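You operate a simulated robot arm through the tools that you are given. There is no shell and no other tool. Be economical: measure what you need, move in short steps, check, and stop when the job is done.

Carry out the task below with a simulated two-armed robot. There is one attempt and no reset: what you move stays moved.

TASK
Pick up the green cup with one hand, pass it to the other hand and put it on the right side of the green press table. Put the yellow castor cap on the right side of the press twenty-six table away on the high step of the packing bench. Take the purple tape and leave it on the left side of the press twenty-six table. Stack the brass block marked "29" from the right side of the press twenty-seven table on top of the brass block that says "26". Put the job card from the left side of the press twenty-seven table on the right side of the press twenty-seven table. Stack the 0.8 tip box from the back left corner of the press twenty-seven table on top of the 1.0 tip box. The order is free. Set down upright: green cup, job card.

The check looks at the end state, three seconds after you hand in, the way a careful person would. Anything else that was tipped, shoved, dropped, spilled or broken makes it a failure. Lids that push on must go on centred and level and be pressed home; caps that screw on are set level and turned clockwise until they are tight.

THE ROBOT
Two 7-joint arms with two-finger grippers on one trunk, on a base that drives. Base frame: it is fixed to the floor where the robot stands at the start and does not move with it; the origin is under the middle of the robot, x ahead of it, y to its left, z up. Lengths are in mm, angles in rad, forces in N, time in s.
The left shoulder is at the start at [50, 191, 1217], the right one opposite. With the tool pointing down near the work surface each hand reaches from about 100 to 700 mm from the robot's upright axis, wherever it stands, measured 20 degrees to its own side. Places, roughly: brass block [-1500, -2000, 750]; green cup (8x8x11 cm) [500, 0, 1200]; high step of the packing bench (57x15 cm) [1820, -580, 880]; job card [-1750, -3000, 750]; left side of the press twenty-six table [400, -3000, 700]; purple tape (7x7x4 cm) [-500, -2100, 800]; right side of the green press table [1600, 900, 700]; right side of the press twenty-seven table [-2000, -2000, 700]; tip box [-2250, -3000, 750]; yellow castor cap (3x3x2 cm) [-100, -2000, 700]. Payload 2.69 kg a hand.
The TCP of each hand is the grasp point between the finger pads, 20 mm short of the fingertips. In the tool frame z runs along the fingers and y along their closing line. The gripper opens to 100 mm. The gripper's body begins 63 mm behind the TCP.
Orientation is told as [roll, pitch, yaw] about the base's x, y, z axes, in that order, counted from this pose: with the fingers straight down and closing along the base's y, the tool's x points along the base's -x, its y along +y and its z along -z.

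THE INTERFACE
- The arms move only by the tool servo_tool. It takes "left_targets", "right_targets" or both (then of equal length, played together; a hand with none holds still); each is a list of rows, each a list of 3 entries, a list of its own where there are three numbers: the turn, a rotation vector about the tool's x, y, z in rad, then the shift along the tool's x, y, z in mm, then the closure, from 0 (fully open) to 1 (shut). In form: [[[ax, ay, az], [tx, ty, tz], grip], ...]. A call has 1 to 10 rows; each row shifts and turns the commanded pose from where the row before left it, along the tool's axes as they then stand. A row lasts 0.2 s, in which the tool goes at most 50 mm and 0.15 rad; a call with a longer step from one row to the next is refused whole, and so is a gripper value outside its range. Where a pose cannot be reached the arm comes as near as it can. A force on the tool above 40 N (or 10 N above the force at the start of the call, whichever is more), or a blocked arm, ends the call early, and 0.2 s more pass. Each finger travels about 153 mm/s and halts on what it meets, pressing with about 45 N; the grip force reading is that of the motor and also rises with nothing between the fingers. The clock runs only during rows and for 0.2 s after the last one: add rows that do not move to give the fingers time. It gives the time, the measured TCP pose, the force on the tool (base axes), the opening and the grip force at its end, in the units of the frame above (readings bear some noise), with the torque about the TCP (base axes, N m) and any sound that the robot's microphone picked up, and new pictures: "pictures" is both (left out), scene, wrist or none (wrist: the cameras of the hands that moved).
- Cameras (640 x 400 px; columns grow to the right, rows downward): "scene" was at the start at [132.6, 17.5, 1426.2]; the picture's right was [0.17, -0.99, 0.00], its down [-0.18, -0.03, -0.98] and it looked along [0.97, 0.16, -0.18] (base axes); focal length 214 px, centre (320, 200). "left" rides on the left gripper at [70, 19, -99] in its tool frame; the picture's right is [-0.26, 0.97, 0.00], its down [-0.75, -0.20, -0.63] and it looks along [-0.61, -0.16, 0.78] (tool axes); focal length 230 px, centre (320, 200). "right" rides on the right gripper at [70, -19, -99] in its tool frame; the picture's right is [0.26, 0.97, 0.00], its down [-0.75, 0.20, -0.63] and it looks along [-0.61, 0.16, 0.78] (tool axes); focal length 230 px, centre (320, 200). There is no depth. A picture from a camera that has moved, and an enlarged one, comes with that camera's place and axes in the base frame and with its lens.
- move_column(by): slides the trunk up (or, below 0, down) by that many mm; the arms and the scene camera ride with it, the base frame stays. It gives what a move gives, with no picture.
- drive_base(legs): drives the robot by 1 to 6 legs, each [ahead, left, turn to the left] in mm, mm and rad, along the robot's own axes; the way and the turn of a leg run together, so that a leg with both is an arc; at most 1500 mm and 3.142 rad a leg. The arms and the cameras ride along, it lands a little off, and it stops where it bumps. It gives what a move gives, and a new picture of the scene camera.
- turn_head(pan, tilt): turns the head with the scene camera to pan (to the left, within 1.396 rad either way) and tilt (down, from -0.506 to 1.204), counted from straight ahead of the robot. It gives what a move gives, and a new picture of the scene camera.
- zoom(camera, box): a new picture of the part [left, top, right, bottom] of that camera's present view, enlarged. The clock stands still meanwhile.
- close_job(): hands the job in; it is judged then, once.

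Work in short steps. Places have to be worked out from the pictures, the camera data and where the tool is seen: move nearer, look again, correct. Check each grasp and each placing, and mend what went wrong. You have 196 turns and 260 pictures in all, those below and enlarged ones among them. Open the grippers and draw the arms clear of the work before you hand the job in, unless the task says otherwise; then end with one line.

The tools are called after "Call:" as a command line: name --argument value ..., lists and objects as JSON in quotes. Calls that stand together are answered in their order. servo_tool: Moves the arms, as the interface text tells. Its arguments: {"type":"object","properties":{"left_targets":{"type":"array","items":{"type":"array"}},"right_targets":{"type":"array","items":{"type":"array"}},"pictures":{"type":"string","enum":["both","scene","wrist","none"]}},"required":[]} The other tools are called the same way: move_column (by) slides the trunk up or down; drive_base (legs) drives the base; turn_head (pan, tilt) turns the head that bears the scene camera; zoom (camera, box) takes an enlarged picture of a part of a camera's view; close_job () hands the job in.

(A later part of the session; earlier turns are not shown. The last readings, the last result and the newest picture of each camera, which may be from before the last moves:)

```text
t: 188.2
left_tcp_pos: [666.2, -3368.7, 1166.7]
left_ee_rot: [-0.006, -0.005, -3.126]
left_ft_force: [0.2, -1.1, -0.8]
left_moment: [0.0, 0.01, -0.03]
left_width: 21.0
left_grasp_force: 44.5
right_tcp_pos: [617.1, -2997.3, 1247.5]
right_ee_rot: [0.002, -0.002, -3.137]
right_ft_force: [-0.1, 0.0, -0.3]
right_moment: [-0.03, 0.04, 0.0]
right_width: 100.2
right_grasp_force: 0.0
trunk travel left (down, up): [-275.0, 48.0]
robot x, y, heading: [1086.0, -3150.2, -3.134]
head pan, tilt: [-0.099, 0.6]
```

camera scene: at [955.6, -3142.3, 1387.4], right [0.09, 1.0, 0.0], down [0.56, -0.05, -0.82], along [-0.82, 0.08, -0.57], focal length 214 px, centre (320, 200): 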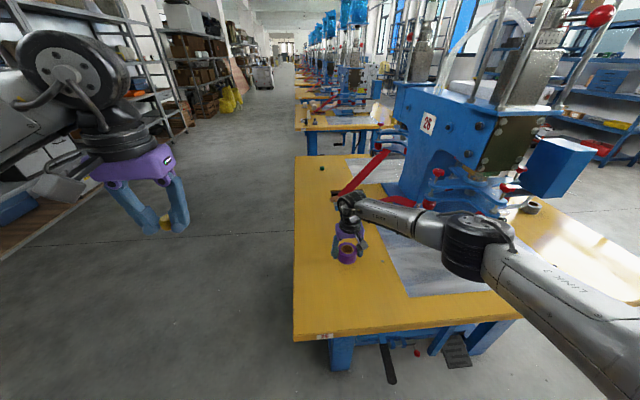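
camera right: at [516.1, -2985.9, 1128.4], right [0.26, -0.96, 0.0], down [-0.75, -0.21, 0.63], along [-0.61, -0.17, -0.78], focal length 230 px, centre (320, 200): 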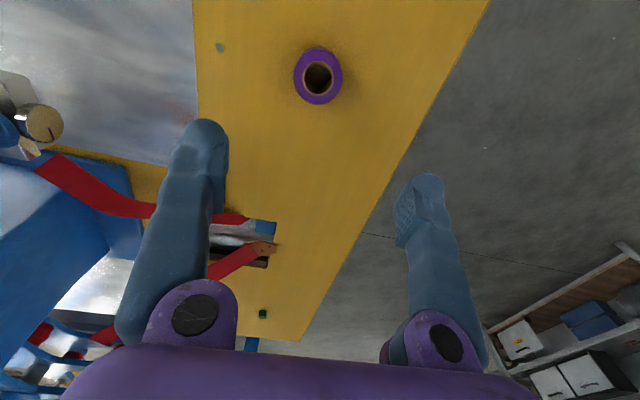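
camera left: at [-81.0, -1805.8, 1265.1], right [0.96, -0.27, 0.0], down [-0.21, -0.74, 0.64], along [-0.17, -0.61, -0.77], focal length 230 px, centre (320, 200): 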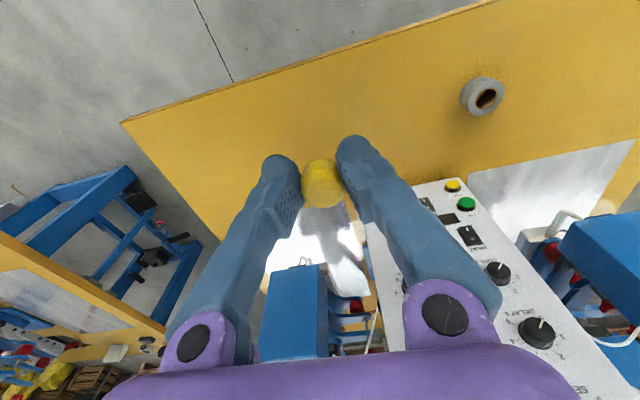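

Tape is in place. Now the cap: I back away and drive around to the front (+x side) of the packing bench.

Call:
drive_base --legs '[[-1480, 0, 0], [-150, 0, 0], [0, -1450, 0], [0, -1150, 0]]'

Call:
turn_head --pan 0.05 --tilt 0.6

```text
t: 218.9
left_tcp_pos: [2261.6, -733.1, 1167.5]
left_ee_rot: [-0.005, -0.007, -3.139]
left_ft_force: [-0.3, -0.6, 0.4]
left_moment: [-0.02, 0.0, -0.01]
left_width: 20.9
left_grasp_force: 45.4
right_tcp_pos: [2218.3, -360.2, 1247.0]
right_ee_rot: [0.002, -0.002, 3.135]
right_ft_force: [0.2, 0.3, 0.5]
right_moment: [0.01, 0.02, 0.02]
right_width: 100.1
right_grasp_force: 0.0
trunk travel left (down, up): [-275.0, 48.0]
robot x, y, heading: [2681.4, -518.4, 3.131]
head pan, tilt: [-0.099, 0.6]
camera scene: at [2555.3, -508.3, 1387.4], right [0.11, 0.99, 0.0], down [0.56, -0.06, -0.83], along [-0.82, 0.09, -0.56], focal length 214 px, centre (320, 200)
```

scene: 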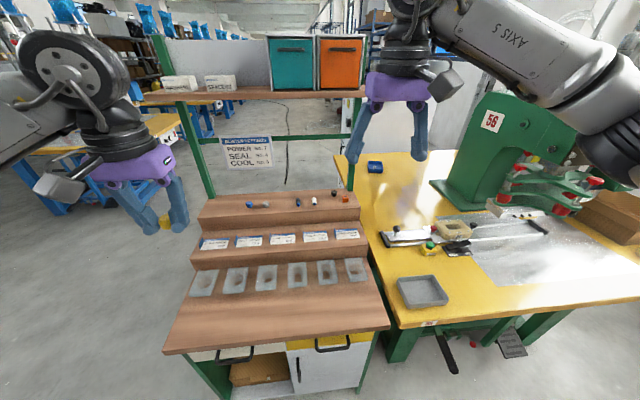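

```text
t: 219.6
left_tcp_pos: [2261.1, -731.5, 1166.2]
left_ee_rot: [-0.005, -0.008, -3.14]
left_ft_force: [-0.1, -0.2, 0.2]
left_moment: [0.01, 0.0, 0.01]
left_width: 20.9
left_grasp_force: 45.3
right_tcp_pos: [2217.9, -359.2, 1248.5]
right_ee_rot: [0.002, -0.003, 3.136]
right_ft_force: [-0.1, -0.4, 0.2]
right_moment: [0.02, -0.01, 0.04]
right_width: 100.0
right_grasp_force: 0.0
trunk travel left (down, up): [-275.0, 48.0]
robot x, y, heading: [2686.8, -517.8, 3.136]
head pan, tilt: [0.051, 0.6]
camera scene: at [2554.8, -521.5, 1387.4], right [-0.04, 1.0, 0.0], down [0.56, 0.02, -0.83], along [-0.82, -0.04, -0.56], focal length 214 px, centre (320, 200)
```

scene: 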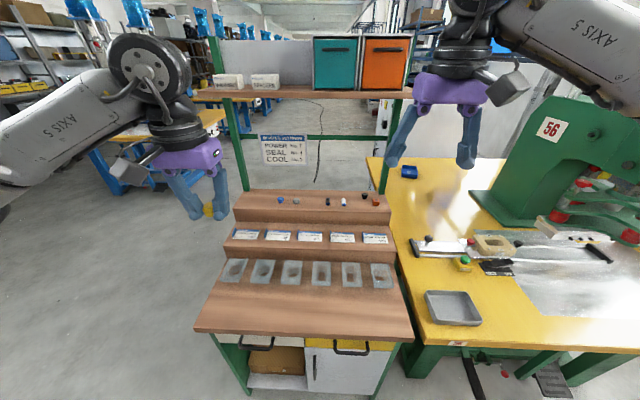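

The top tier with the small knobs is the high step; there is room at its left end, left of the blue knob. I enlarge it to measure.

Call:
zoom --camera "scene" --box '[220, 160, 400, 272]'

```text
3.56 times, centred on (310, 216) of scene
camera zoom: at [2554.8, -521.5, 1387.4], right [-0.04, 1.0, 0.0], down [0.56, 0.02, -0.83], along [-0.82, -0.04, -0.56], focal length 763 px, centre (356, 143)
```

zoom: 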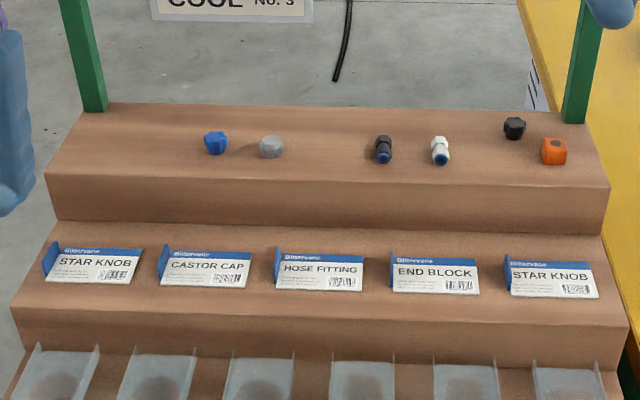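

The front edge of the bench keeps me too far away, so I'll place the cap at the step's left end from the bench's side (robot facing +y). I drive there.

Call:
drive_base --legs '[[0, 1050, 0], [690, 0, 0], [0, 0, -1.565]]'

Call:
turn_head --pan 0.2 --tilt 0.6

```text
t: 236.3
left_tcp_pos: [1781.4, -1164.4, 1166.4]
left_ee_rot: [-0.006, -0.007, 1.606]
left_ft_force: [0.0, -1.3, -0.2]
left_moment: [0.0, -0.01, -0.02]
left_width: 21.0
left_grasp_force: 44.8
right_tcp_pos: [2150.5, -1108.4, 1247.8]
right_ee_rot: [0.001, -0.002, 1.598]
right_ft_force: [0.2, -0.9, -0.5]
right_moment: [0.02, 0.0, 0.0]
right_width: 99.9
right_grasp_force: 0.1
trunk travel left (down, up): [-275.0, 48.0]
robot x, y, heading: [2004.0, -1575.5, 1.597]
head pan, tilt: [0.051, 0.6]
camera scene: at [1999.9, -1447.7, 1387.4], right [1.0, 0.08, 0.0], down [0.04, -0.56, -0.83], along [-0.06, 0.82, -0.56], focal length 214 px, centre (320, 200)
```

scene: 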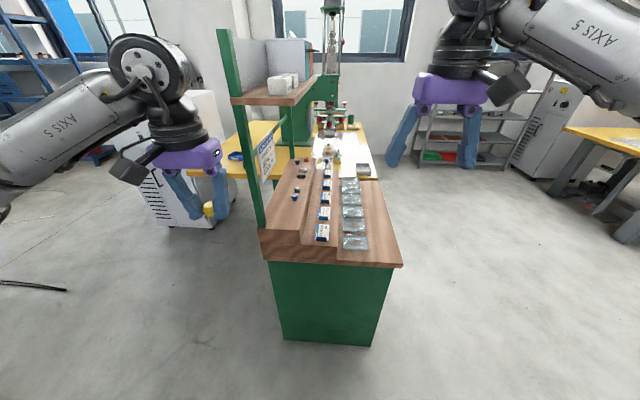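

```text
t: 237.0
left_tcp_pos: [1781.7, -1164.2, 1165.9]
left_ee_rot: [-0.004, -0.005, 1.605]
left_ft_force: [0.5, 0.0, 0.2]
left_moment: [-0.02, 0.02, 0.02]
left_width: 21.0
left_grasp_force: 44.9
right_tcp_pos: [2150.5, -1108.7, 1248.1]
right_ee_rot: [0.004, -0.002, 1.597]
right_ft_force: [-0.1, -0.1, 0.3]
right_moment: [0.0, -0.03, 0.01]
right_width: 99.8
right_grasp_force: 0.0
trunk travel left (down, up): [-275.0, 48.0]
robot x, y, heading: [2007.0, -1574.2, 1.595]
head pan, tilt: [0.201, 0.6]
camera scene: at [1986.8, -1449.7, 1387.4], right [0.97, 0.22, 0.0], down [0.13, -0.55, -0.83], along [-0.19, 0.8, -0.56], focal length 214 px, centre (320, 200)
```

scene: 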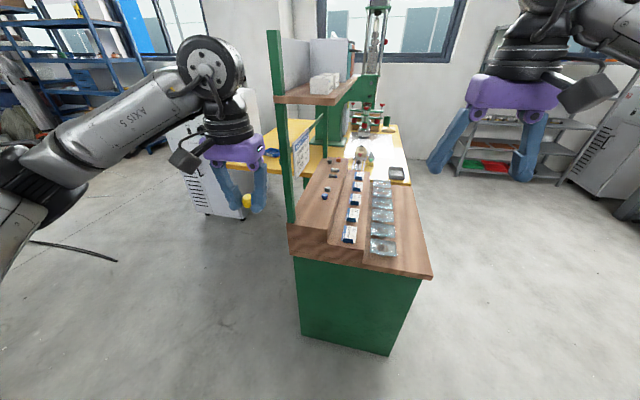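

The shelf overhangs the step but leaves ~390 mm clearance; the risk is my left forearm meeting the left post. I approach diagonally from the bench's front-left so the forearm stays clear.

Call:
drive_base --legs '[[0, -240, 0], [300, 0, 0], [0, 0, 0.67]]'

Call:
turn_head --pan 0.0 --tilt 0.65

```text
t: 241.3
left_tcp_pos: [2014.0, -885.7, 1170.4]
left_ee_rot: [-0.005, -0.017, 1.605]
left_ft_force: [-0.8, -0.3, -0.4]
left_moment: [0.02, 0.03, 0.03]
left_width: 20.9
left_grasp_force: 44.9
right_tcp_pos: [2384.0, -825.9, 1247.0]
right_ee_rot: [0.001, -0.004, 1.604]
right_ft_force: [0.0, 0.1, -0.1]
right_moment: [0.0, -0.01, 0.01]
right_width: 100.0
right_grasp_force: 0.0
trunk travel left (down, up): [-275.0, 48.0]
robot x, y, heading: [2242.4, -1291.4, 1.603]
head pan, tilt: [0.201, 0.6]
stopped in leg 2: the robot was blocked; the commanded pose is now the measured one
camera scene: at [2221.4, -1167.8, 1387.6], right [0.97, 0.23, 0.0], down [0.13, -0.55, -0.83], along [-0.19, 0.8, -0.56], focal length 214 px, centre (320, 200)
```

scene: 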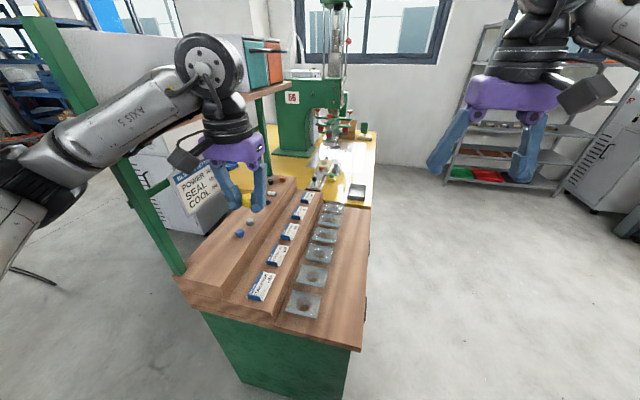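

```text
t: 242.0
left_tcp_pos: [2014.5, -885.4, 1168.8]
left_ee_rot: [-0.005, -0.016, 1.605]
left_ft_force: [0.2, 0.2, -0.4]
left_moment: [-0.03, -0.01, -0.01]
left_width: 20.8
left_grasp_force: 44.8
right_tcp_pos: [2382.5, -825.0, 1247.5]
right_ee_rot: [0.002, -0.002, 1.604]
right_ft_force: [0.2, -0.3, -0.1]
right_moment: [0.01, 0.01, -0.04]
right_width: 100.0
right_grasp_force: 0.0
trunk travel left (down, up): [-275.0, 48.0]
robot x, y, heading: [2243.4, -1295.9, 1.604]
head pan, tilt: [0.0, 0.649]
camera scene: at [2239.0, -1167.4, 1383.5], right [1.0, 0.03, 0.0], down [0.02, -0.6, -0.8], along [-0.03, 0.8, -0.6], focal length 214 px, centre (320, 200)
```

scene: 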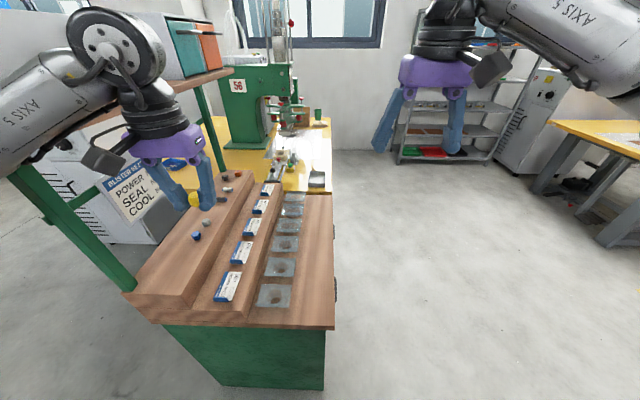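

Something (probably the elbow at the post) stopped me. I back off a little and turn left in place, which swings the elbow away.

Call:
drive_base --legs '[[-60, -20, 0], [0, 0, 0.67]]'

Call:
turn_head --pan 0.1 --tilt 0.7

```text
t: 244.8
left_tcp_pos: [1831.0, -1172.0, 1167.9]
left_ee_rot: [-0.006, -0.01, 2.271]
left_ft_force: [0.7, 0.7, 0.4]
left_moment: [0.04, 0.03, 0.04]
left_width: 21.0
left_grasp_force: 45.0
right_tcp_pos: [2083.1, -895.9, 1247.1]
right_ee_rot: [0.0, -0.001, 2.273]
right_ft_force: [0.4, 0.0, 0.1]
right_moment: [-0.01, 0.02, -0.02]
right_width: 99.8
right_grasp_force: 0.1
trunk travel left (down, up): [-275.0, 48.0]
robot x, y, heading: [2264.9, -1353.0, 2.27]
head pan, tilt: [0.0, 0.649]
camera scene: at [2182.6, -1253.5, 1383.1], right [0.76, 0.64, 0.0], down [0.39, -0.46, -0.8], along [-0.51, 0.61, -0.6], focal length 214 px, centre (320, 200)
```

scene: 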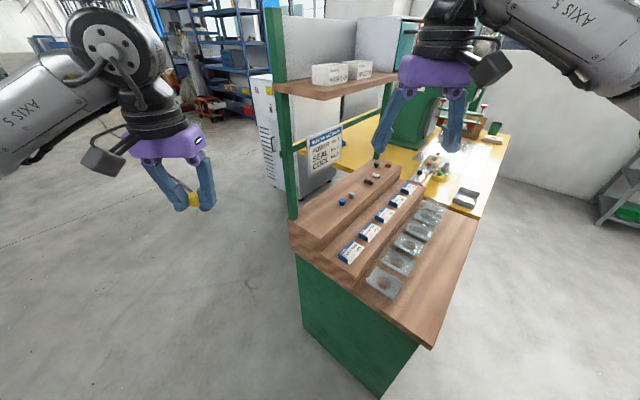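

```text
t: 245.4
left_tcp_pos: [1832.2, -1171.3, 1168.0]
left_ee_rot: [-0.005, -0.013, 2.272]
left_ft_force: [0.5, -0.2, 0.1]
left_moment: [0.03, 0.01, 0.0]
left_width: 21.0
left_grasp_force: 44.9
right_tcp_pos: [2083.6, -894.6, 1246.5]
right_ee_rot: [0.0, 0.0, 2.27]
right_ft_force: [-0.3, -0.7, -0.7]
right_moment: [0.01, 0.0, 0.02]
right_width: 100.1
right_grasp_force: 0.0
trunk travel left (down, up): [-275.0, 48.0]
robot x, y, heading: [2265.7, -1353.1, 2.268]
head pan, tilt: [0.099, 0.7]
camera scene: at [2177.8, -1260.6, 1378.8], right [0.7, 0.72, 0.0], down [0.46, -0.45, -0.77], along [-0.55, 0.53, -0.64], focal length 214 px, centre (320, 200)
```

scene: 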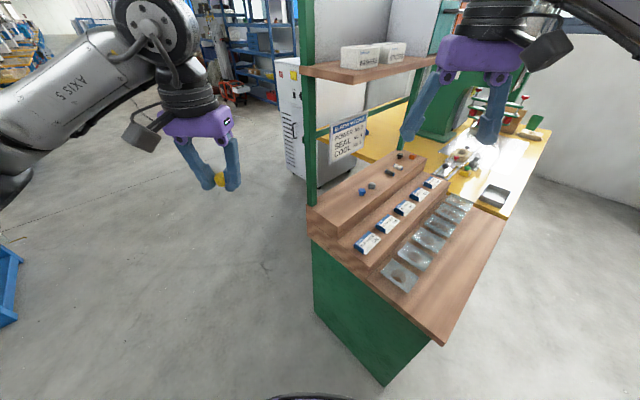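

From two views the step top is at z≈885 and the blue knob at about [1841, −719]; I'll set the cap at [1845, −815]. I creep forward 70 mm, then move the right hand out of the way while the left lowers.

Call:
drive_base --legs '[[70, 0, 0]]'

Call:
servo_tool --left_targets '[[[0, 0, 0], [0, 0, 45], 0.85], [[0, 0, 0], [0, 0, 45], 0.85], [[0, 0, 0], [0, 0, 45], 0.85], [[0, 0, 0], [0, 0, 45], 0.85], [[0, 0, 0], [0, 0, 20], 0.85]]' --right_targets '[[[0, 0, 0], [30, -35, 0], 0], [[0, 0, 0], [30, -35, 0], 0], [[0, 0, 0], [30, -35, 0], 0], [[0, 0, 0], [30, -35, 0], 0], [[0, 0, 0], [30, 0, 0], 0]]' --pictures "scene"

```text
t: 246.5
left_tcp_pos: [1785.0, -1117.7, 1167.4]
left_ee_rot: [-0.005, -0.011, 2.274]
left_ft_force: [-0.2, -0.7, 0.2]
left_moment: [-0.05, 0.0, -0.02]
left_width: 21.0
left_grasp_force: 45.1
right_tcp_pos: [2037.4, -842.7, 1246.2]
right_ee_rot: [0.002, 0.001, 2.273]
right_ft_force: [-0.5, 0.1, -0.5]
right_moment: [-0.02, 0.01, 0.0]
right_width: 99.9
right_grasp_force: 0.1
trunk travel left (down, up): [-275.0, 48.0]
robot x, y, heading: [2223.1, -1301.2, 2.27]
head pan, tilt: [0.099, 0.7]
camera scene: at [2132.2, -1206.8, 1378.7], right [0.7, 0.72, 0.0], down [0.46, -0.45, -0.76], along [-0.55, 0.53, -0.64], focal length 214 px, centre (320, 200)
```

scene: 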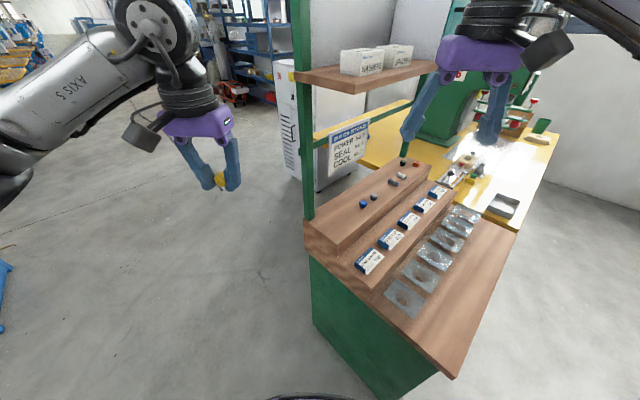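

```text
t: 247.7
left_tcp_pos: [1785.5, -1115.7, 967.0]
left_ee_rot: [-0.005, -0.014, 2.274]
left_ft_force: [-0.1, -0.9, -0.2]
left_moment: [-0.01, -0.05, -0.01]
left_width: 20.8
left_grasp_force: 45.2
right_tcp_pos: [2244.2, -868.4, 1244.4]
right_ee_rot: [-0.001, -0.001, 2.273]
right_ft_force: [0.8, 1.0, 0.6]
right_moment: [0.0, 0.0, 0.01]
right_width: 100.0
right_grasp_force: 0.0
trunk travel left (down, up): [-275.0, 48.0]
robot x, y, heading: [2218.0, -1303.4, 2.273]
head pan, tilt: [0.099, 0.7]
camera scene: at [2132.7, -1208.2, 1378.9], right [0.7, 0.72, 0.0], down [0.46, -0.45, -0.77], along [-0.55, 0.53, -0.64], focal length 214 px, centre (320, 200)
```

scene: 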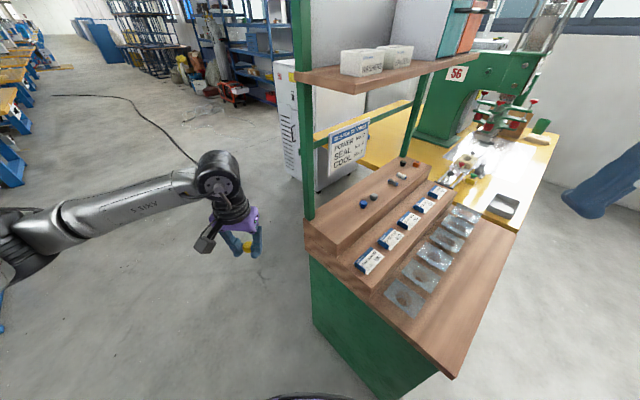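

Clear. I shift the left hand to the right first, then partway forward under the shelf at z≈965.

Call:
servo_tool --left_targets '[[[0, 0, 0], [0, -43, 0], 0.85], [[0, 0, 0], [0, -43, 0], 0.85], [[0, 0, 0], [0, -43, 0], 0.85], [[0, 0, 0], [0, -43, 0], 0.85], [[0, 0, 0], [0, -43, 0], 0.85], [[0, 0, 0], [0, -44, 0], 0.85], [[0, 0, 0], [-40, 0, 0], 0.85], [[0, 0, 0], [-40, 0, 0], 0.85]]'

```text
t: 249.5
left_tcp_pos: [1931.5, -885.4, 969.9]
left_ee_rot: [-0.005, -0.013, 2.273]
left_ft_force: [0.5, -0.7, -0.1]
left_moment: [0.01, 0.0, -0.01]
left_width: 20.8
left_grasp_force: 45.3
right_tcp_pos: [2243.8, -865.7, 1243.9]
right_ee_rot: [0.001, 0.0, 2.271]
right_ft_force: [-0.2, -0.2, 0.3]
right_moment: [0.02, -0.01, 0.01]
right_width: 100.1
right_grasp_force: 0.0
trunk travel left (down, up): [-275.0, 48.0]
robot x, y, heading: [2218.8, -1297.1, 2.269]
head pan, tilt: [0.099, 0.7]
camera scene: at [2133.3, -1206.9, 1378.7], right [0.7, 0.72, 0.0], down [0.46, -0.45, -0.76], along [-0.55, 0.53, -0.64], focal length 214 px, centre (320, 200)
camera left: at [1962.7, -951.3, 1067.7], right [-0.9, -0.43, 0.0], down [-0.33, 0.69, 0.64], along [-0.27, 0.58, -0.77], focal length 230 px, centre (320, 200)
```

scene: 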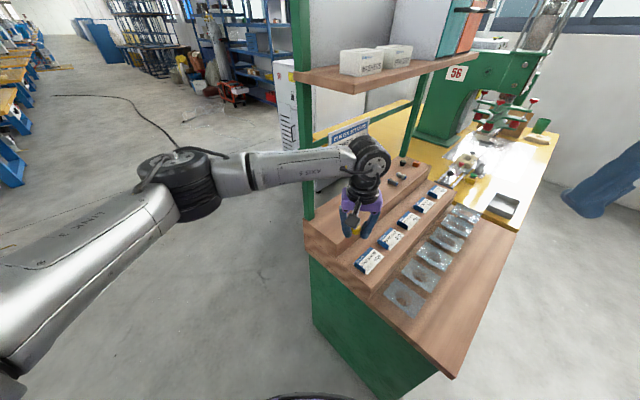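
left: 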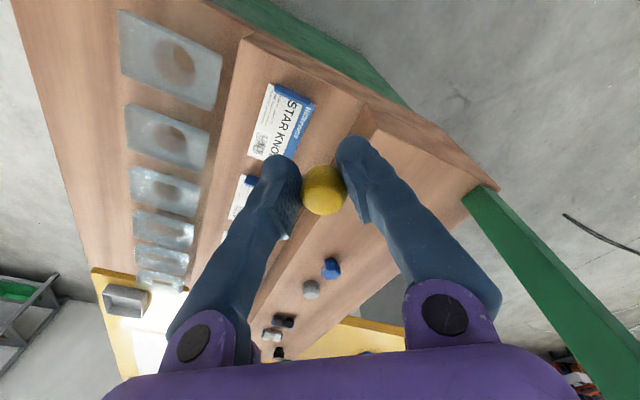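

The fingers are over the step's corner and the arm is clear. I go the last 98 mm forward and lower to z≈928.

Call:
servo_tool --left_targets '[[[0, 0, 0], [-33, 0, 0], 0.85], [[0, 0, 0], [-33, 0, 0], 0.85], [[0, 0, 0], [-32, 0, 0], 0.85], [[0, 0, 0], [0, 0, 20], 0.85], [[0, 0, 0], [0, 0, 20], 0.85], [[0, 0, 0], [0, 0, 0], 0.85]]'

```text
t: 250.9
left_tcp_pos: [1867.4, -812.5, 930.7]
left_ee_rot: [-0.006, -0.014, 2.272]
left_ft_force: [-0.4, -0.4, 0.2]
left_moment: [0.01, 0.01, 0.0]
left_width: 21.1
left_grasp_force: 45.4
right_tcp_pos: [2243.8, -866.5, 1243.8]
right_ee_rot: [0.002, -0.001, 2.272]
right_ft_force: [0.4, 0.6, 0.6]
right_moment: [0.02, -0.05, -0.03]
right_width: 100.1
right_grasp_force: 0.1
trunk travel left (down, up): [-275.0, 48.0]
robot x, y, heading: [2220.1, -1297.8, 2.277]
head pan, tilt: [0.099, 0.7]
camera scene: at [2132.9, -1207.7, 1378.8], right [0.7, 0.72, 0.0], down [0.46, -0.45, -0.77], along [-0.55, 0.53, -0.64], focal length 214 px, centre (320, 200)
camera left: at [1898.8, -878.0, 1028.0], right [-0.9, -0.43, 0.0], down [-0.33, 0.69, 0.64], along [-0.27, 0.58, -0.77], focal length 230 px, centre (320, 200)
```

scene: 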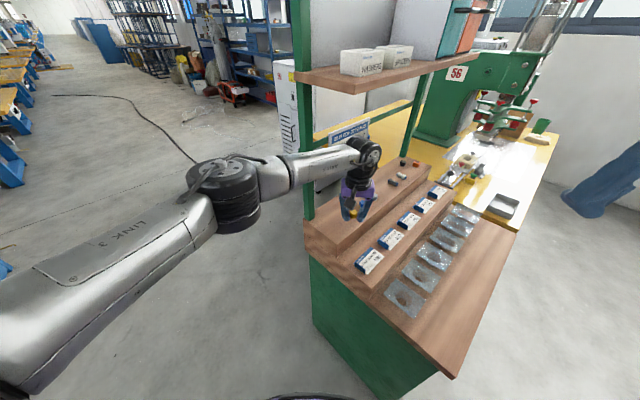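
left: 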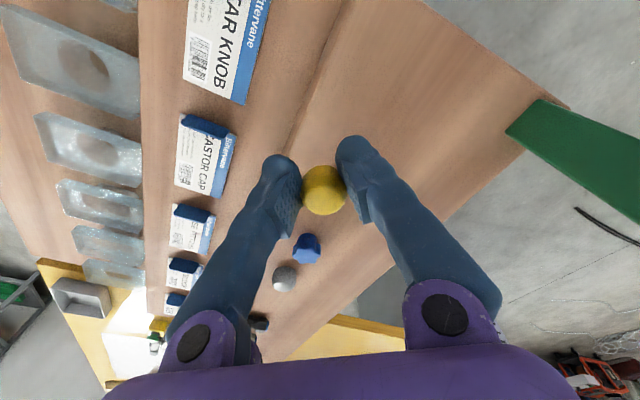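

Well clear of the knobs and the edge. I lower in small steps until contact.

Call:
servo_tool --left_targets '[[[0, 0, 0], [0, 0, 6], 0.85], [[0, 0, 0], [0, 0, 5], 0.85], [[0, 0, 0], [0, 0, 3], 0.85], [[0, 0, 0], [0, 0, 3], 0.85], [[0, 0, 0], [0, 0, 2], 0.85], [[0, 0, 0], [0, 0, 0], 0.85]]' --pictures "none"

```text
t: 252.3
left_tcp_pos: [1866.7, -812.5, 912.2]
left_ee_rot: [-0.006, -0.013, 2.273]
left_ft_force: [-1.4, 0.4, -1.0]
left_moment: [0.01, 0.0, 0.01]
left_width: 21.3
left_grasp_force: 44.6
right_tcp_pos: [2244.1, -867.0, 1243.7]
right_ee_rot: [0.001, 0.001, 2.272]
right_ft_force: [0.0, -0.1, -0.5]
right_moment: [0.0, -0.01, 0.02]
right_width: 100.0
right_grasp_force: 0.1
trunk travel left (down, up): [-275.0, 48.0]
robot x, y, heading: [2218.2, -1302.1, 2.275]
head pan, tilt: [0.099, 0.7]
```

No contact yet; a few more millimetres.

Call:
servo_tool --left_targets '[[[0, 0, 0], [0, 0, 3], 0.85], [[0, 0, 0], [0, 0, 2], 0.85], [[0, 0, 0], [0, 0, 2], 0.85], [[0, 0, 0], [0, 0, 2], 0.85], [[0, 0, 0], [0, 0, 0], 0.85]]' --pictures "wrist"

```text
t: 253.5
left_tcp_pos: [1867.5, -813.0, 901.9]
left_ee_rot: [-0.004, -0.011, 2.275]
left_ft_force: [-0.7, 0.2, -0.1]
left_moment: [0.0, 0.0, 0.01]
left_width: 20.8
left_grasp_force: 44.5
right_tcp_pos: [2243.9, -867.1, 1243.2]
right_ee_rot: [-0.001, 0.0, 2.273]
right_ft_force: [-0.2, -0.2, -0.2]
right_moment: [0.04, -0.01, -0.03]
right_width: 99.8
right_grasp_force: 0.1
trunk travel left (down, up): [-275.0, 48.0]
robot x, y, heading: [2219.3, -1301.0, 2.274]
head pan, tilt: [0.099, 0.7]
camera left: at [1898.6, -877.7, 1000.1], right [-0.9, -0.43, 0.0], down [-0.33, 0.69, 0.64], along [-0.27, 0.58, -0.77], focal length 230 px, centre (320, 200)
```

left: 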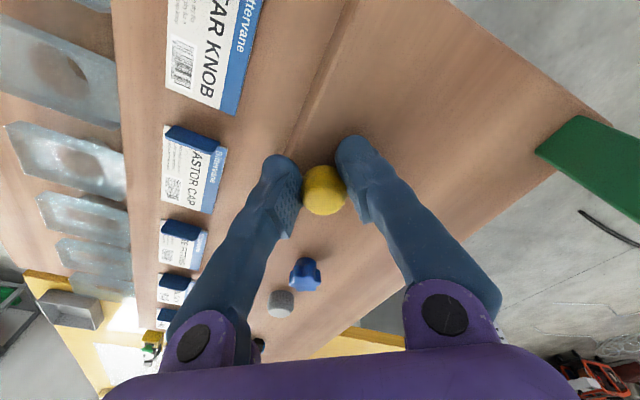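

Still free. I continue in 2 mm steps.

Call:
servo_tool --left_targets '[[[0, 0, 0], [0, 0, 2], 0.85], [[0, 0, 0], [0, 0, 2], 0.85], [[0, 0, 0], [0, 0, 2], 0.85], [[0, 0, 0], [0, 0, 2], 0.85], [[0, 0, 0], [0, 0, 0], 0.85]]' --pictures "none"

```text
t: 254.7
left_tcp_pos: [1867.5, -812.4, 899.7]
left_ee_rot: [-0.006, -0.021, 2.274]
left_ft_force: [-2.7, 3.6, 23.8]
left_moment: [-0.2, 0.07, -0.02]
left_width: 21.0
left_grasp_force: 45.2
right_tcp_pos: [2244.4, -868.4, 1245.2]
right_ee_rot: [-0.001, -0.001, 2.271]
right_ft_force: [-0.1, 0.1, 0.5]
right_moment: [0.0, 0.01, -0.03]
right_width: 100.1
right_grasp_force: 0.1
trunk travel left (down, up): [-275.0, 48.0]
robot x, y, heading: [2218.4, -1297.8, 2.271]
head pan, tilt: [0.099, 0.7]
```

Contact (24 N). I relieve and open just enough to release, then look.

Call:
servo_tool --left_targets '[[[0, 0, 0], [0, 0, -3], 0.85], [[0, 0, 0], [0, 0, 0], 0.7], [[0, 0, 0], [0, 0, 0], 0.55], [[0, 0, 0], [0, 0, 0], 0.5], [[0, 0, 0], [0, 0, -20], 0.5], [[0, 0, 0], [0, 0, -30], 0.5]]' --pictures "wrist"

```text
t: 256.1
left_tcp_pos: [1866.8, -813.1, 946.4]
left_ee_rot: [-0.004, -0.01, 2.275]
left_ft_force: [-0.4, 0.4, -0.4]
left_moment: [-0.03, 0.03, -0.05]
left_width: 50.0
left_grasp_force: 0.1
right_tcp_pos: [2243.4, -868.0, 1244.8]
right_ee_rot: [-0.001, 0.001, 2.273]
right_ft_force: [-0.5, -0.1, 0.5]
right_moment: [-0.01, -0.02, 0.01]
right_width: 100.2
right_grasp_force: 0.0
trunk travel left (down, up): [-275.0, 48.0]
robot x, y, heading: [2218.8, -1301.9, 2.274]
head pan, tilt: [0.099, 0.7]
camera left: at [1898.5, -878.0, 1044.3], right [-0.9, -0.43, 0.0], down [-0.33, 0.7, 0.64], along [-0.27, 0.58, -0.77], focal length 230 px, centre (320, 200)
```

left: 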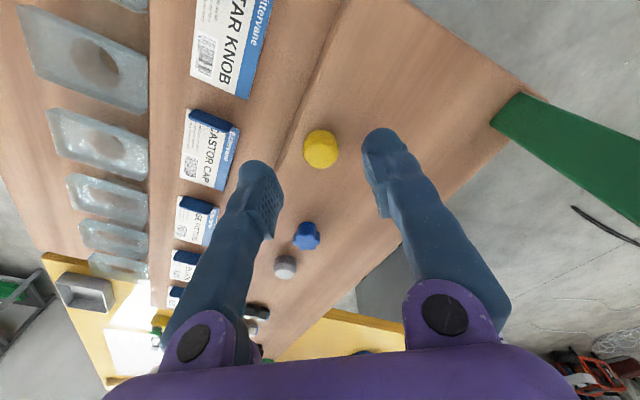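

The cap stands on the high step. I withdraw the left arm the way it came.

Call:
servo_tool --left_targets '[[[0, 0, 0], [30, 0, -15], 0.5], [[0, 0, 0], [45, 0, 0], 0.5], [[0, 0, 0], [45, 0, 0], 0.5], [[0, 0, 0], [45, 0, 0], 0.5], [[0, 0, 0], [15, 40, 0], 0], [[0, 0, 0], [0, 45, 0], 0], [[0, 0, 0], [0, 45, 0], 0], [[0, 0, 0], [0, 45, 0], 0], [[0, 0, 0], [0, 45, 0], 0]]' --pictures "none"

Call:
zoom --camera "scene" --box '[290, 130, 450, 250]'

Call:
servo_tool --left_targets '[[[0, 0, 0], [0, 0, -48], 0], [[0, 0, 0], [0, 0, -48], 0], [[0, 0, 0], [0, 0, -48], 0], [[0, 0, 0], [0, 0, -48], 0], [[0, 0, 0], [20, 0, -40], 0], [[0, 0, 0], [20, 0, -40], 0], [[0, 0, 0], [20, 0, -40], 0], [[0, 0, 0], [20, 0, -40], 0]]' --right_targets '[[[0, 0, 0], [25, 15, 0], 0], [[0, 0, 0], [25, 15, 0], 0], [[0, 0, 0], [25, 15, 0], 0], [[0, 0, 0], [0, 15, 0], 0], [[0, 0, 0], [0, 15, 0], 0], [[0, 0, 0], [0, 15, 0], 0], [[0, 0, 0], [0, 0, 0], 0], [[0, 0, 0], [0, 0, 0], 0]]' --pictures "none"

```text
t: 258.1
left_tcp_pos: [1816.5, -1094.9, 959.8]
left_ee_rot: [-0.005, -0.016, 2.273]
left_ft_force: [0.7, -0.8, 0.0]
left_moment: [0.02, -0.01, -0.02]
left_width: 100.0
left_grasp_force: 0.1
right_tcp_pos: [2242.5, -867.7, 1243.9]
right_ee_rot: [0.0, 0.0, 2.272]
right_ft_force: [0.2, -0.2, -0.4]
right_moment: [-0.01, -0.02, 0.0]
right_width: 100.2
right_grasp_force: 0.1
trunk travel left (down, up): [-275.0, 48.0]
robot x, y, heading: [2219.5, -1301.3, 2.271]
head pan, tilt: [0.099, 0.7]
```

```text
3.33 times, centred on (370, 190) of scene
camera zoom: at [2132.2, -1208.7, 1378.9], right [0.7, 0.72, 0.0], down [0.46, -0.45, -0.77], along [-0.55, 0.53, -0.64], focal length 715 px, centre (153, 233)
```

zoom: 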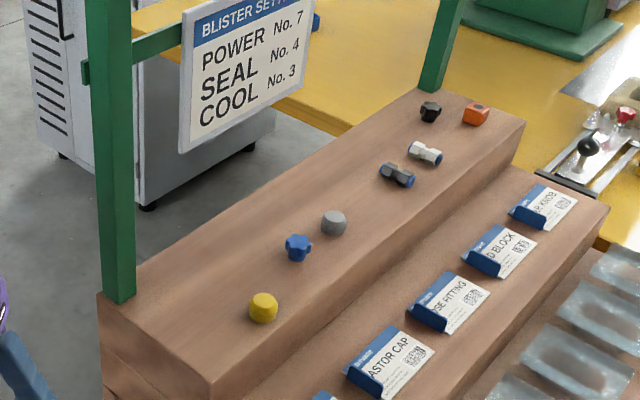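

```text
t: 259.9
left_tcp_pos: [1870.1, -1159.2, 1312.4]
left_ee_rot: [-0.006, -0.014, 2.274]
left_ft_force: [-0.9, -0.5, 0.3]
left_moment: [0.0, 0.0, -0.01]
left_width: 99.9
left_grasp_force: 0.0
right_tcp_pos: [2223.3, -984.1, 1246.9]
right_ee_rot: [0.001, -0.001, 2.27]
right_ft_force: [0.0, 0.0, -0.4]
right_moment: [0.01, 0.0, -0.02]
right_width: 100.0
right_grasp_force: 0.0
trunk travel left (down, up): [-275.0, 48.0]
robot x, y, heading: [2217.1, -1298.9, 2.272]
head pan, tilt: [0.099, 0.7]
```

The cap stands properly on the high step. Now to the press twenty-seven table: I turn and drive down the aisle.

Call:
drive_base --legs '[[-100, 50, 0], [0, 0, 0.87], [1500, 60, 0], [1450, 0, 0]]'

Call:
turn_head --pan 0.5 --tilt 0.4

```text
refused: leg 3 is longer than a leg can be; nothing moved
```

```text
t: 260.7
left_tcp_pos: [1869.7, -1158.2, 1311.4]
left_ee_rot: [-0.004, -0.012, 2.274]
left_ft_force: [0.3, -0.5, 0.3]
left_moment: [0.0, 0.02, -0.01]
left_width: 99.7
left_grasp_force: 0.0
right_tcp_pos: [2221.9, -982.2, 1246.8]
right_ee_rot: [-0.001, 0.0, 2.272]
right_ft_force: [0.5, 0.4, 0.5]
right_moment: [-0.02, 0.01, -0.02]
right_width: 100.2
right_grasp_force: 0.0
trunk travel left (down, up): [-275.0, 48.0]
robot x, y, heading: [2224.0, -1299.2, 2.273]
head pan, tilt: [0.499, 0.4]
camera scene: at [2107.6, -1233.1, 1405.6], right [0.36, 0.93, 0.0], down [0.36, -0.14, -0.92], along [-0.86, 0.33, -0.39], focal length 214 px, centre (320, 200)
```

scene: 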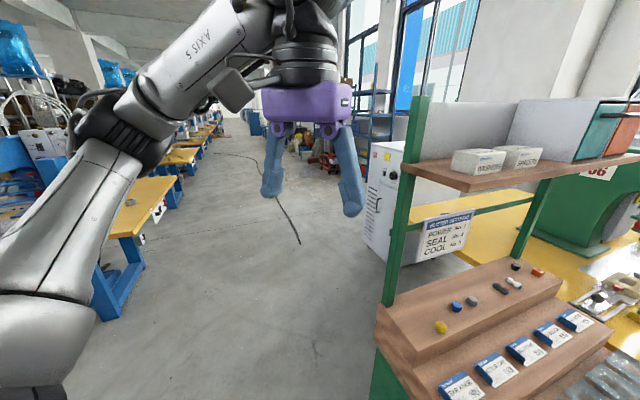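

I correct the leg length and keep further from the bench.

Call:
drive_base --legs '[[-100, 150, 0], [0, 0, 0.87], [1490, 0, 0], [1490, 0, 0]]'

```text
t: 278.9
left_tcp_pos: [-1119.5, -1783.3, 1310.9]
left_ee_rot: [-0.006, -0.012, -3.095]
left_ft_force: [-0.3, 0.4, -0.2]
left_moment: [-0.02, -0.01, -0.01]
left_width: 99.8
left_grasp_force: 0.0
right_tcp_pos: [-1045.6, -1397.4, 1246.6]
right_ee_rot: [-0.001, 0.0, -3.097]
right_ft_force: [0.5, -0.3, 0.7]
right_moment: [-0.02, -0.01, -0.01]
right_width: 99.7
right_grasp_force: 0.1
trunk travel left (down, up): [-275.0, 48.0]
robot x, y, heading: [-795.3, -1590.0, -3.092]
head pan, tilt: [0.499, 0.4]
camera scene: at [-913.4, -1640.6, 1405.6], right [-0.52, 0.86, 0.0], down [0.33, 0.2, -0.92], along [-0.79, -0.48, -0.39], focal length 214 px, centre (320, 200)
```

scene: 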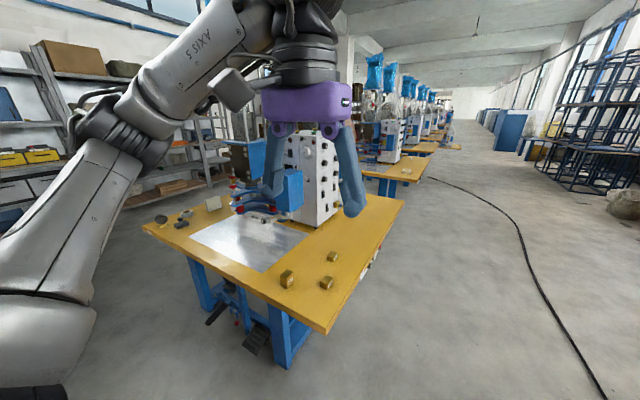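

Three brass blocks are visible at the near right part of table 27. I enlarge to read them and the items at left.

Call:
zoom --camera "scene" --box '[260, 230, 360, 310]'

Call:
zoom --camera "scene" --box '[140, 185, 260, 265]'

```text
5.00 times, centred on (310, 270) of scene
camera zoom: at [-913.4, -1640.6, 1405.6], right [-0.52, 0.86, 0.0], down [0.33, 0.2, -0.92], along [-0.79, -0.48, -0.39], focal length 1072 px, centre (370, -150)
```

zoom: 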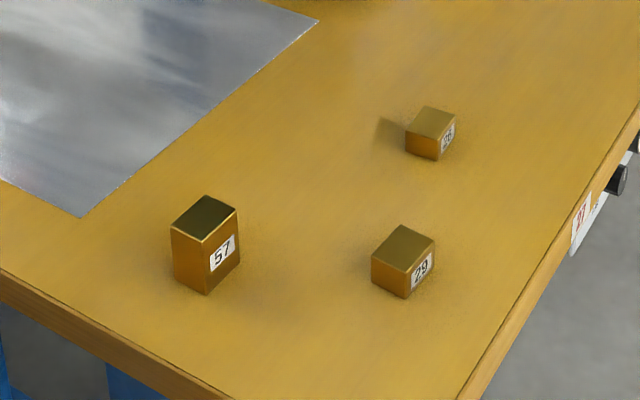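

```text
5.00 times, centred on (200, 225) of scene
camera zoom: at [-913.4, -1640.6, 1405.6], right [-0.52, 0.86, 0.0], down [0.33, 0.2, -0.92], along [-0.79, -0.48, -0.39], focal length 1072 px, centre (920, 75)
```

zoom: 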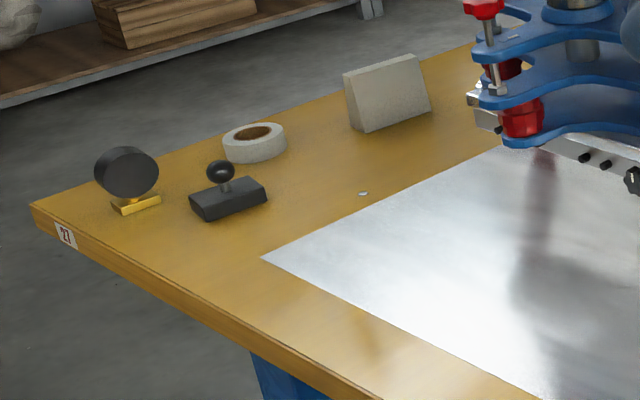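

The blocks read 57, 29 (near [-1508, -1970]) and, further back, 26 (near [-1669, -2032]). I drive into the aisle beside them and face the table.

Call:
drive_base --legs '[[650, -180, 0], [0, 0, 1.52]]'

Call:
turn_head --pan -0.1 --tilt 0.75

```text
t: 286.4
left_tcp_pos: [-1269.6, -1772.1, 1312.1]
left_ee_rot: [-0.006, -0.012, -1.548]
left_ft_force: [-0.5, 0.5, -0.5]
left_moment: [-0.02, -0.01, 0.01]
left_width: 99.9
left_grasp_force: 0.1
right_tcp_pos: [-1653.3, -1686.7, 1245.7]
right_ee_rot: [0.0, 0.002, -1.551]
right_ft_force: [-0.7, 0.6, 0.2]
right_moment: [-0.01, 0.03, 0.01]
right_width: 99.9
right_grasp_force: 0.0
trunk travel left (down, up): [-275.0, 48.0]
robot x, y, heading: [-1453.8, -1444.0, -1.55]
head pan, tilt: [0.499, 0.4]
camera scene: at [-1404.1, -1560.7, 1405.6], right [-0.87, -0.5, 0.0], down [-0.19, 0.34, -0.92], along [0.46, -0.8, -0.39], focal length 214 px, centre (320, 200)
```

scene: 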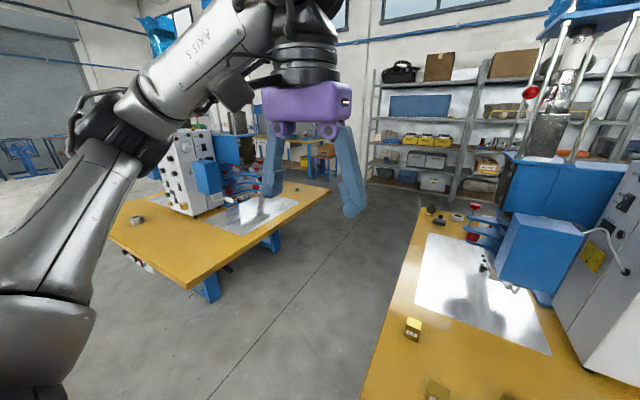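

```text
t: 287.4
left_tcp_pos: [-1268.7, -1771.5, 1312.4]
left_ee_rot: [-0.006, -0.011, -1.547]
left_ft_force: [0.0, -1.0, -0.1]
left_moment: [-0.04, 0.03, -0.01]
left_width: 100.0
left_grasp_force: 0.1
right_tcp_pos: [-1653.6, -1686.7, 1247.4]
right_ee_rot: [0.0, 0.001, -1.549]
right_ft_force: [0.2, 0.4, 0.9]
right_moment: [0.01, 0.02, 0.01]
right_width: 100.0
right_grasp_force: 0.0
trunk travel left (down, up): [-275.0, 48.0]
robot x, y, heading: [-1454.4, -1446.1, -1.543]
head pan, tilt: [-0.099, 0.75]
camera scene: at [-1456.6, -1563.0, 1374.6], right [-1.0, 0.08, 0.0], down [0.05, 0.68, -0.73], along [-0.06, -0.73, -0.68], focal length 214 px, centre (320, 200)
```

scene: 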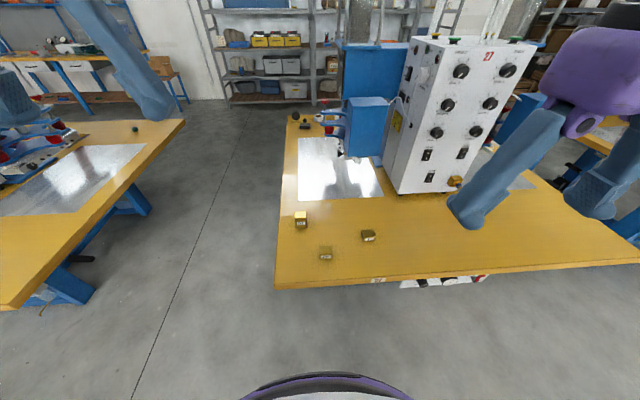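

I enlarge the blocks to see their orientation.

Call:
zoom --camera "scene" --box '[270, 195, 410, 285]'

```text
4.44 times, centred on (340, 240) of scene
camera zoom: at [-1456.6, -1563.0, 1374.6], right [-1.0, 0.08, 0.0], down [0.05, 0.68, -0.73], along [-0.06, -0.73, -0.68], focal length 953 px, centre (231, 22)
```

zoom: 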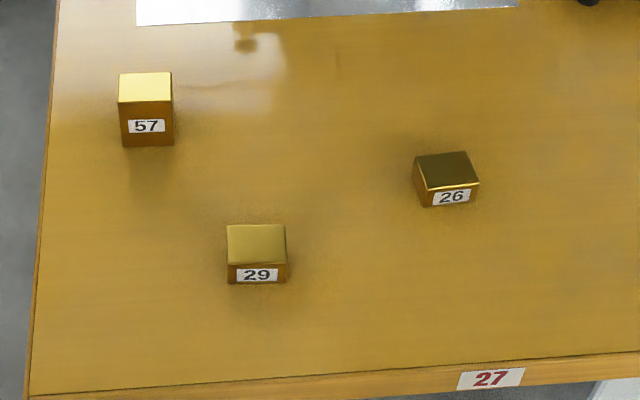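

Block 29 (about 45×35×28) sits at [-1510, -1969], aligned with the table; 26 at [-1670, -2029], turned slightly. I bring the right hand above 29.

Call:
servo_tool --right_targets '[[[0, 0, 0], [-28.5, 13.7, 34], 0], [[0, 0, 0], [-28.5, 13.7, 34], 0], [[0, 0, 0], [-28.5, 13.7, 34], 0], [[0, 0, 0], [-28.5, 13.7, 34], 0], [[0, 0, 0], [-28.5, 13.7, 34], 0], [[0, 0, 0], [-28.5, 13.7, 34], 0], [[0, 0, 0], [-28.5, 13.7, 34], 0], [[0, 0, 0], [-28.5, 13.7, 34], 0], [[0, 0, 0], [-28.5, 13.7, 34], 0], [[0, 0, 0], [-28.5, 13.7, 34], 0]]' --pictures "wrist"

```text
t: 289.6
left_tcp_pos: [-1268.8, -1772.1, 1309.8]
left_ee_rot: [-0.006, -0.012, -1.548]
left_ft_force: [0.6, -0.4, 0.1]
left_moment: [-0.01, 0.0, 0.02]
left_width: 100.2
left_grasp_force: 0.0
right_tcp_pos: [-1510.8, -1967.6, 903.6]
right_ee_rot: [0.0, 0.001, -1.548]
right_ft_force: [-0.4, 0.3, -0.2]
right_moment: [0.06, 0.0, -0.02]
right_width: 100.0
right_grasp_force: 0.1
trunk travel left (down, up): [-275.0, 48.0]
robot x, y, heading: [-1450.0, -1441.2, -1.551]
head pan, tilt: [-0.099, 0.75]
camera right: at [-1531.9, -1900.0, 1002.3], right [0.96, 0.28, 0.0], down [0.22, -0.75, 0.63], along [0.18, -0.61, -0.78], focal length 230 px, centre (320, 200)
```

right: 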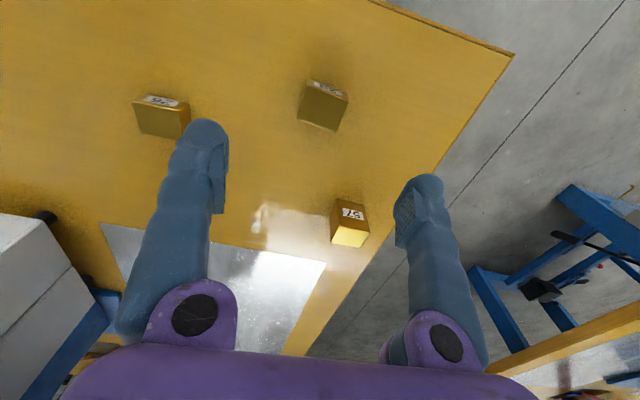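

29 is right below, its top at z≈770. I align, descend to grasp height 765.

Call:
servo_tool --right_targets '[[[0, 0, 0.07], [0, 2, 0], 0], [[0, 0, 0], [0, 0, 45], 0], [[0, 0, 0], [0, 0, 40], 0], [[0, 0, 0], [0, 0, 30], 0], [[0, 0, 0], [0, 0, 15], 0], [[0, 0, 0], [0, 0, 8], 0], [[0, 0, 0], [0, 0, 0], 0]]' --pictures "wrist"

```text
t: 291.2
left_tcp_pos: [-1269.9, -1772.2, 1310.6]
left_ee_rot: [-0.006, -0.014, -1.548]
left_ft_force: [-0.3, 0.3, 0.2]
left_moment: [0.02, -0.01, -0.03]
left_width: 100.0
left_grasp_force: 0.0
right_tcp_pos: [-1511.1, -1969.9, 765.7]
right_ee_rot: [0.0, 0.0, -1.62]
right_ft_force: [-0.6, -0.2, -0.1]
right_moment: [0.0, 0.0, -0.01]
right_width: 99.9
right_grasp_force: 0.0
trunk travel left (down, up): [-275.0, 48.0]
robot x, y, heading: [-1454.2, -1443.2, -1.547]
head pan, tilt: [-0.099, 0.75]
camera right: at [-1526.9, -1899.1, 865.0], right [0.98, 0.21, 0.0], down [0.16, -0.76, 0.63], along [0.13, -0.62, -0.78], focal length 230 px, centre (320, 200)
```

right: 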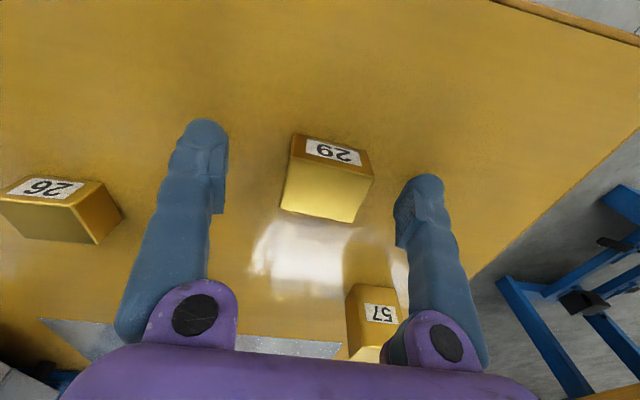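

Block 29 is nicely between the fingers. I close and lift 60 mm.

Call:
servo_tool --right_targets '[[[0, 0, 0], [0, 3, 0], 0.2], [[0, 0, 0], [0, 0, 0], 0.4], [[0, 0, 0], [0, 0, 0], 0.55], [[0, 0, 0], [0, 0, 0], 0.7], [[0, 0, 0], [0, 0, 0], 0.7], [[0, 0, 0], [0, 0, -20], 0.7], [[0, 0, 0], [0, 0, -40], 0.7], [[0, 0, 0], [0, 0, -20], 0.7]]' --pictures "wrist"

```text
t: 293.0
left_tcp_pos: [-1270.5, -1771.8, 1311.2]
left_ee_rot: [-0.004, -0.014, -1.547]
left_ft_force: [0.6, 0.4, -0.2]
left_moment: [-0.03, 0.01, -0.01]
left_width: 99.9
left_grasp_force: 0.1
right_tcp_pos: [-1505.8, -1968.2, 849.0]
right_ee_rot: [0.0, 0.0, -1.62]
right_ft_force: [-0.2, -0.4, -3.9]
right_moment: [-0.03, 0.0, 0.04]
right_width: 43.9
right_grasp_force: 45.2
trunk travel left (down, up): [-275.0, 48.0]
robot x, y, heading: [-1451.7, -1441.1, -1.547]
head pan, tilt: [-0.099, 0.75]
camera right: at [-1521.9, -1898.9, 947.8], right [0.98, 0.21, 0.0], down [0.16, -0.76, 0.63], along [0.13, -0.62, -0.78], focal length 230 px, centre (320, 200)
```

right: 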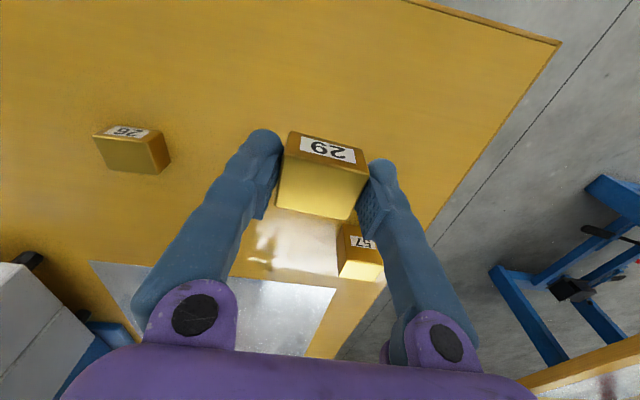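

Block 29 is held (43.9 mm). I carry it above block 26 at z≈880 and turn 0.19 rad to match 26.

Call:
servo_tool --right_targets '[[[0, 0, 0], [0, 0, -30], 0.7], [[0, 0, 0], [-17.5, -40, 0], 0.7], [[0, 0, 0], [-17.5, -40, 0], 0.7], [[0, 0, 0], [-17.5, -40, 0], 0.7], [[0, 0, 0], [-17.5, -41, 0], 0.7], [[0, 0, -0.095], [0, 0, 0], 0.7], [[0, 0, -0.095], [0, 0, 0], 0.7]]' --pictures "both"

Call:
zoom --camera "scene" --box '[310, 180, 430, 260]'

```text
t: 294.6
left_tcp_pos: [-1269.3, -1772.7, 1311.9]
left_ee_rot: [-0.005, -0.01, -1.548]
left_ft_force: [0.0, -0.2, 0.8]
left_moment: [0.02, 0.01, 0.0]
left_width: 100.0
left_grasp_force: 0.1
right_tcp_pos: [-1669.7, -2030.6, 879.1]
right_ee_rot: [0.0, 0.0, -1.426]
right_ft_force: [-0.2, 0.1, -3.6]
right_moment: [0.04, 0.0, 0.03]
right_width: 43.9
right_grasp_force: 44.8
trunk travel left (down, up): [-275.0, 48.0]
robot x, y, heading: [-1451.7, -1443.1, -1.553]
head pan, tilt: [-0.099, 0.75]
camera scene: at [-1457.2, -1563.4, 1374.5], right [-1.0, 0.08, 0.0], down [0.05, 0.68, -0.73], along [-0.06, -0.73, -0.68], focal length 214 px, centre (320, 200)
camera right: at [-1699.0, -1965.5, 977.9], right [0.92, 0.39, 0.0], down [0.3, -0.71, 0.63], along [0.25, -0.58, -0.78], focal length 230 px, centre (320, 200)
```

scene: 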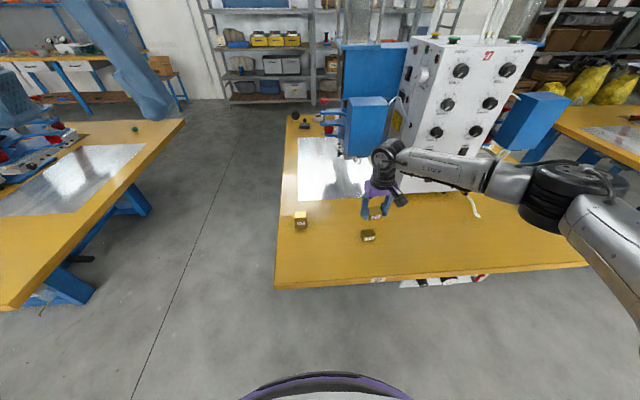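
right: 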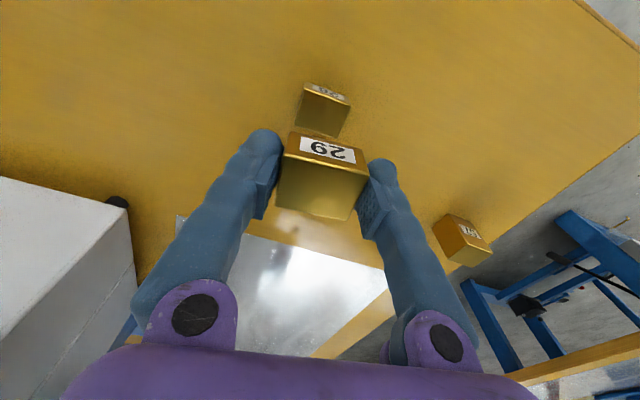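

```text
5.00 times, centred on (370, 220) of scene
camera zoom: at [-1457.2, -1563.4, 1374.5], right [-1.0, 0.08, 0.0], down [0.05, 0.68, -0.73], along [-0.06, -0.73, -0.68], focal length 1072 px, centre (70, 100)
```

zoom: 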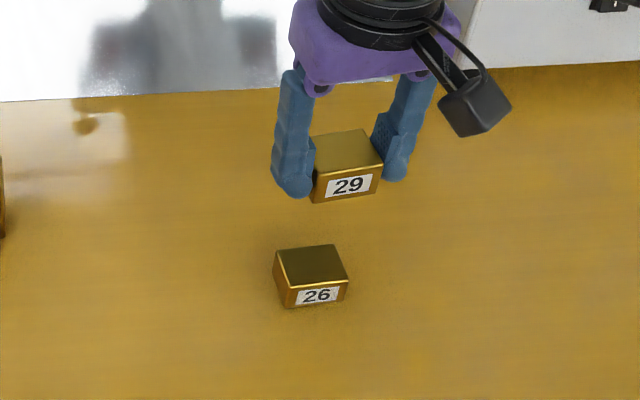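

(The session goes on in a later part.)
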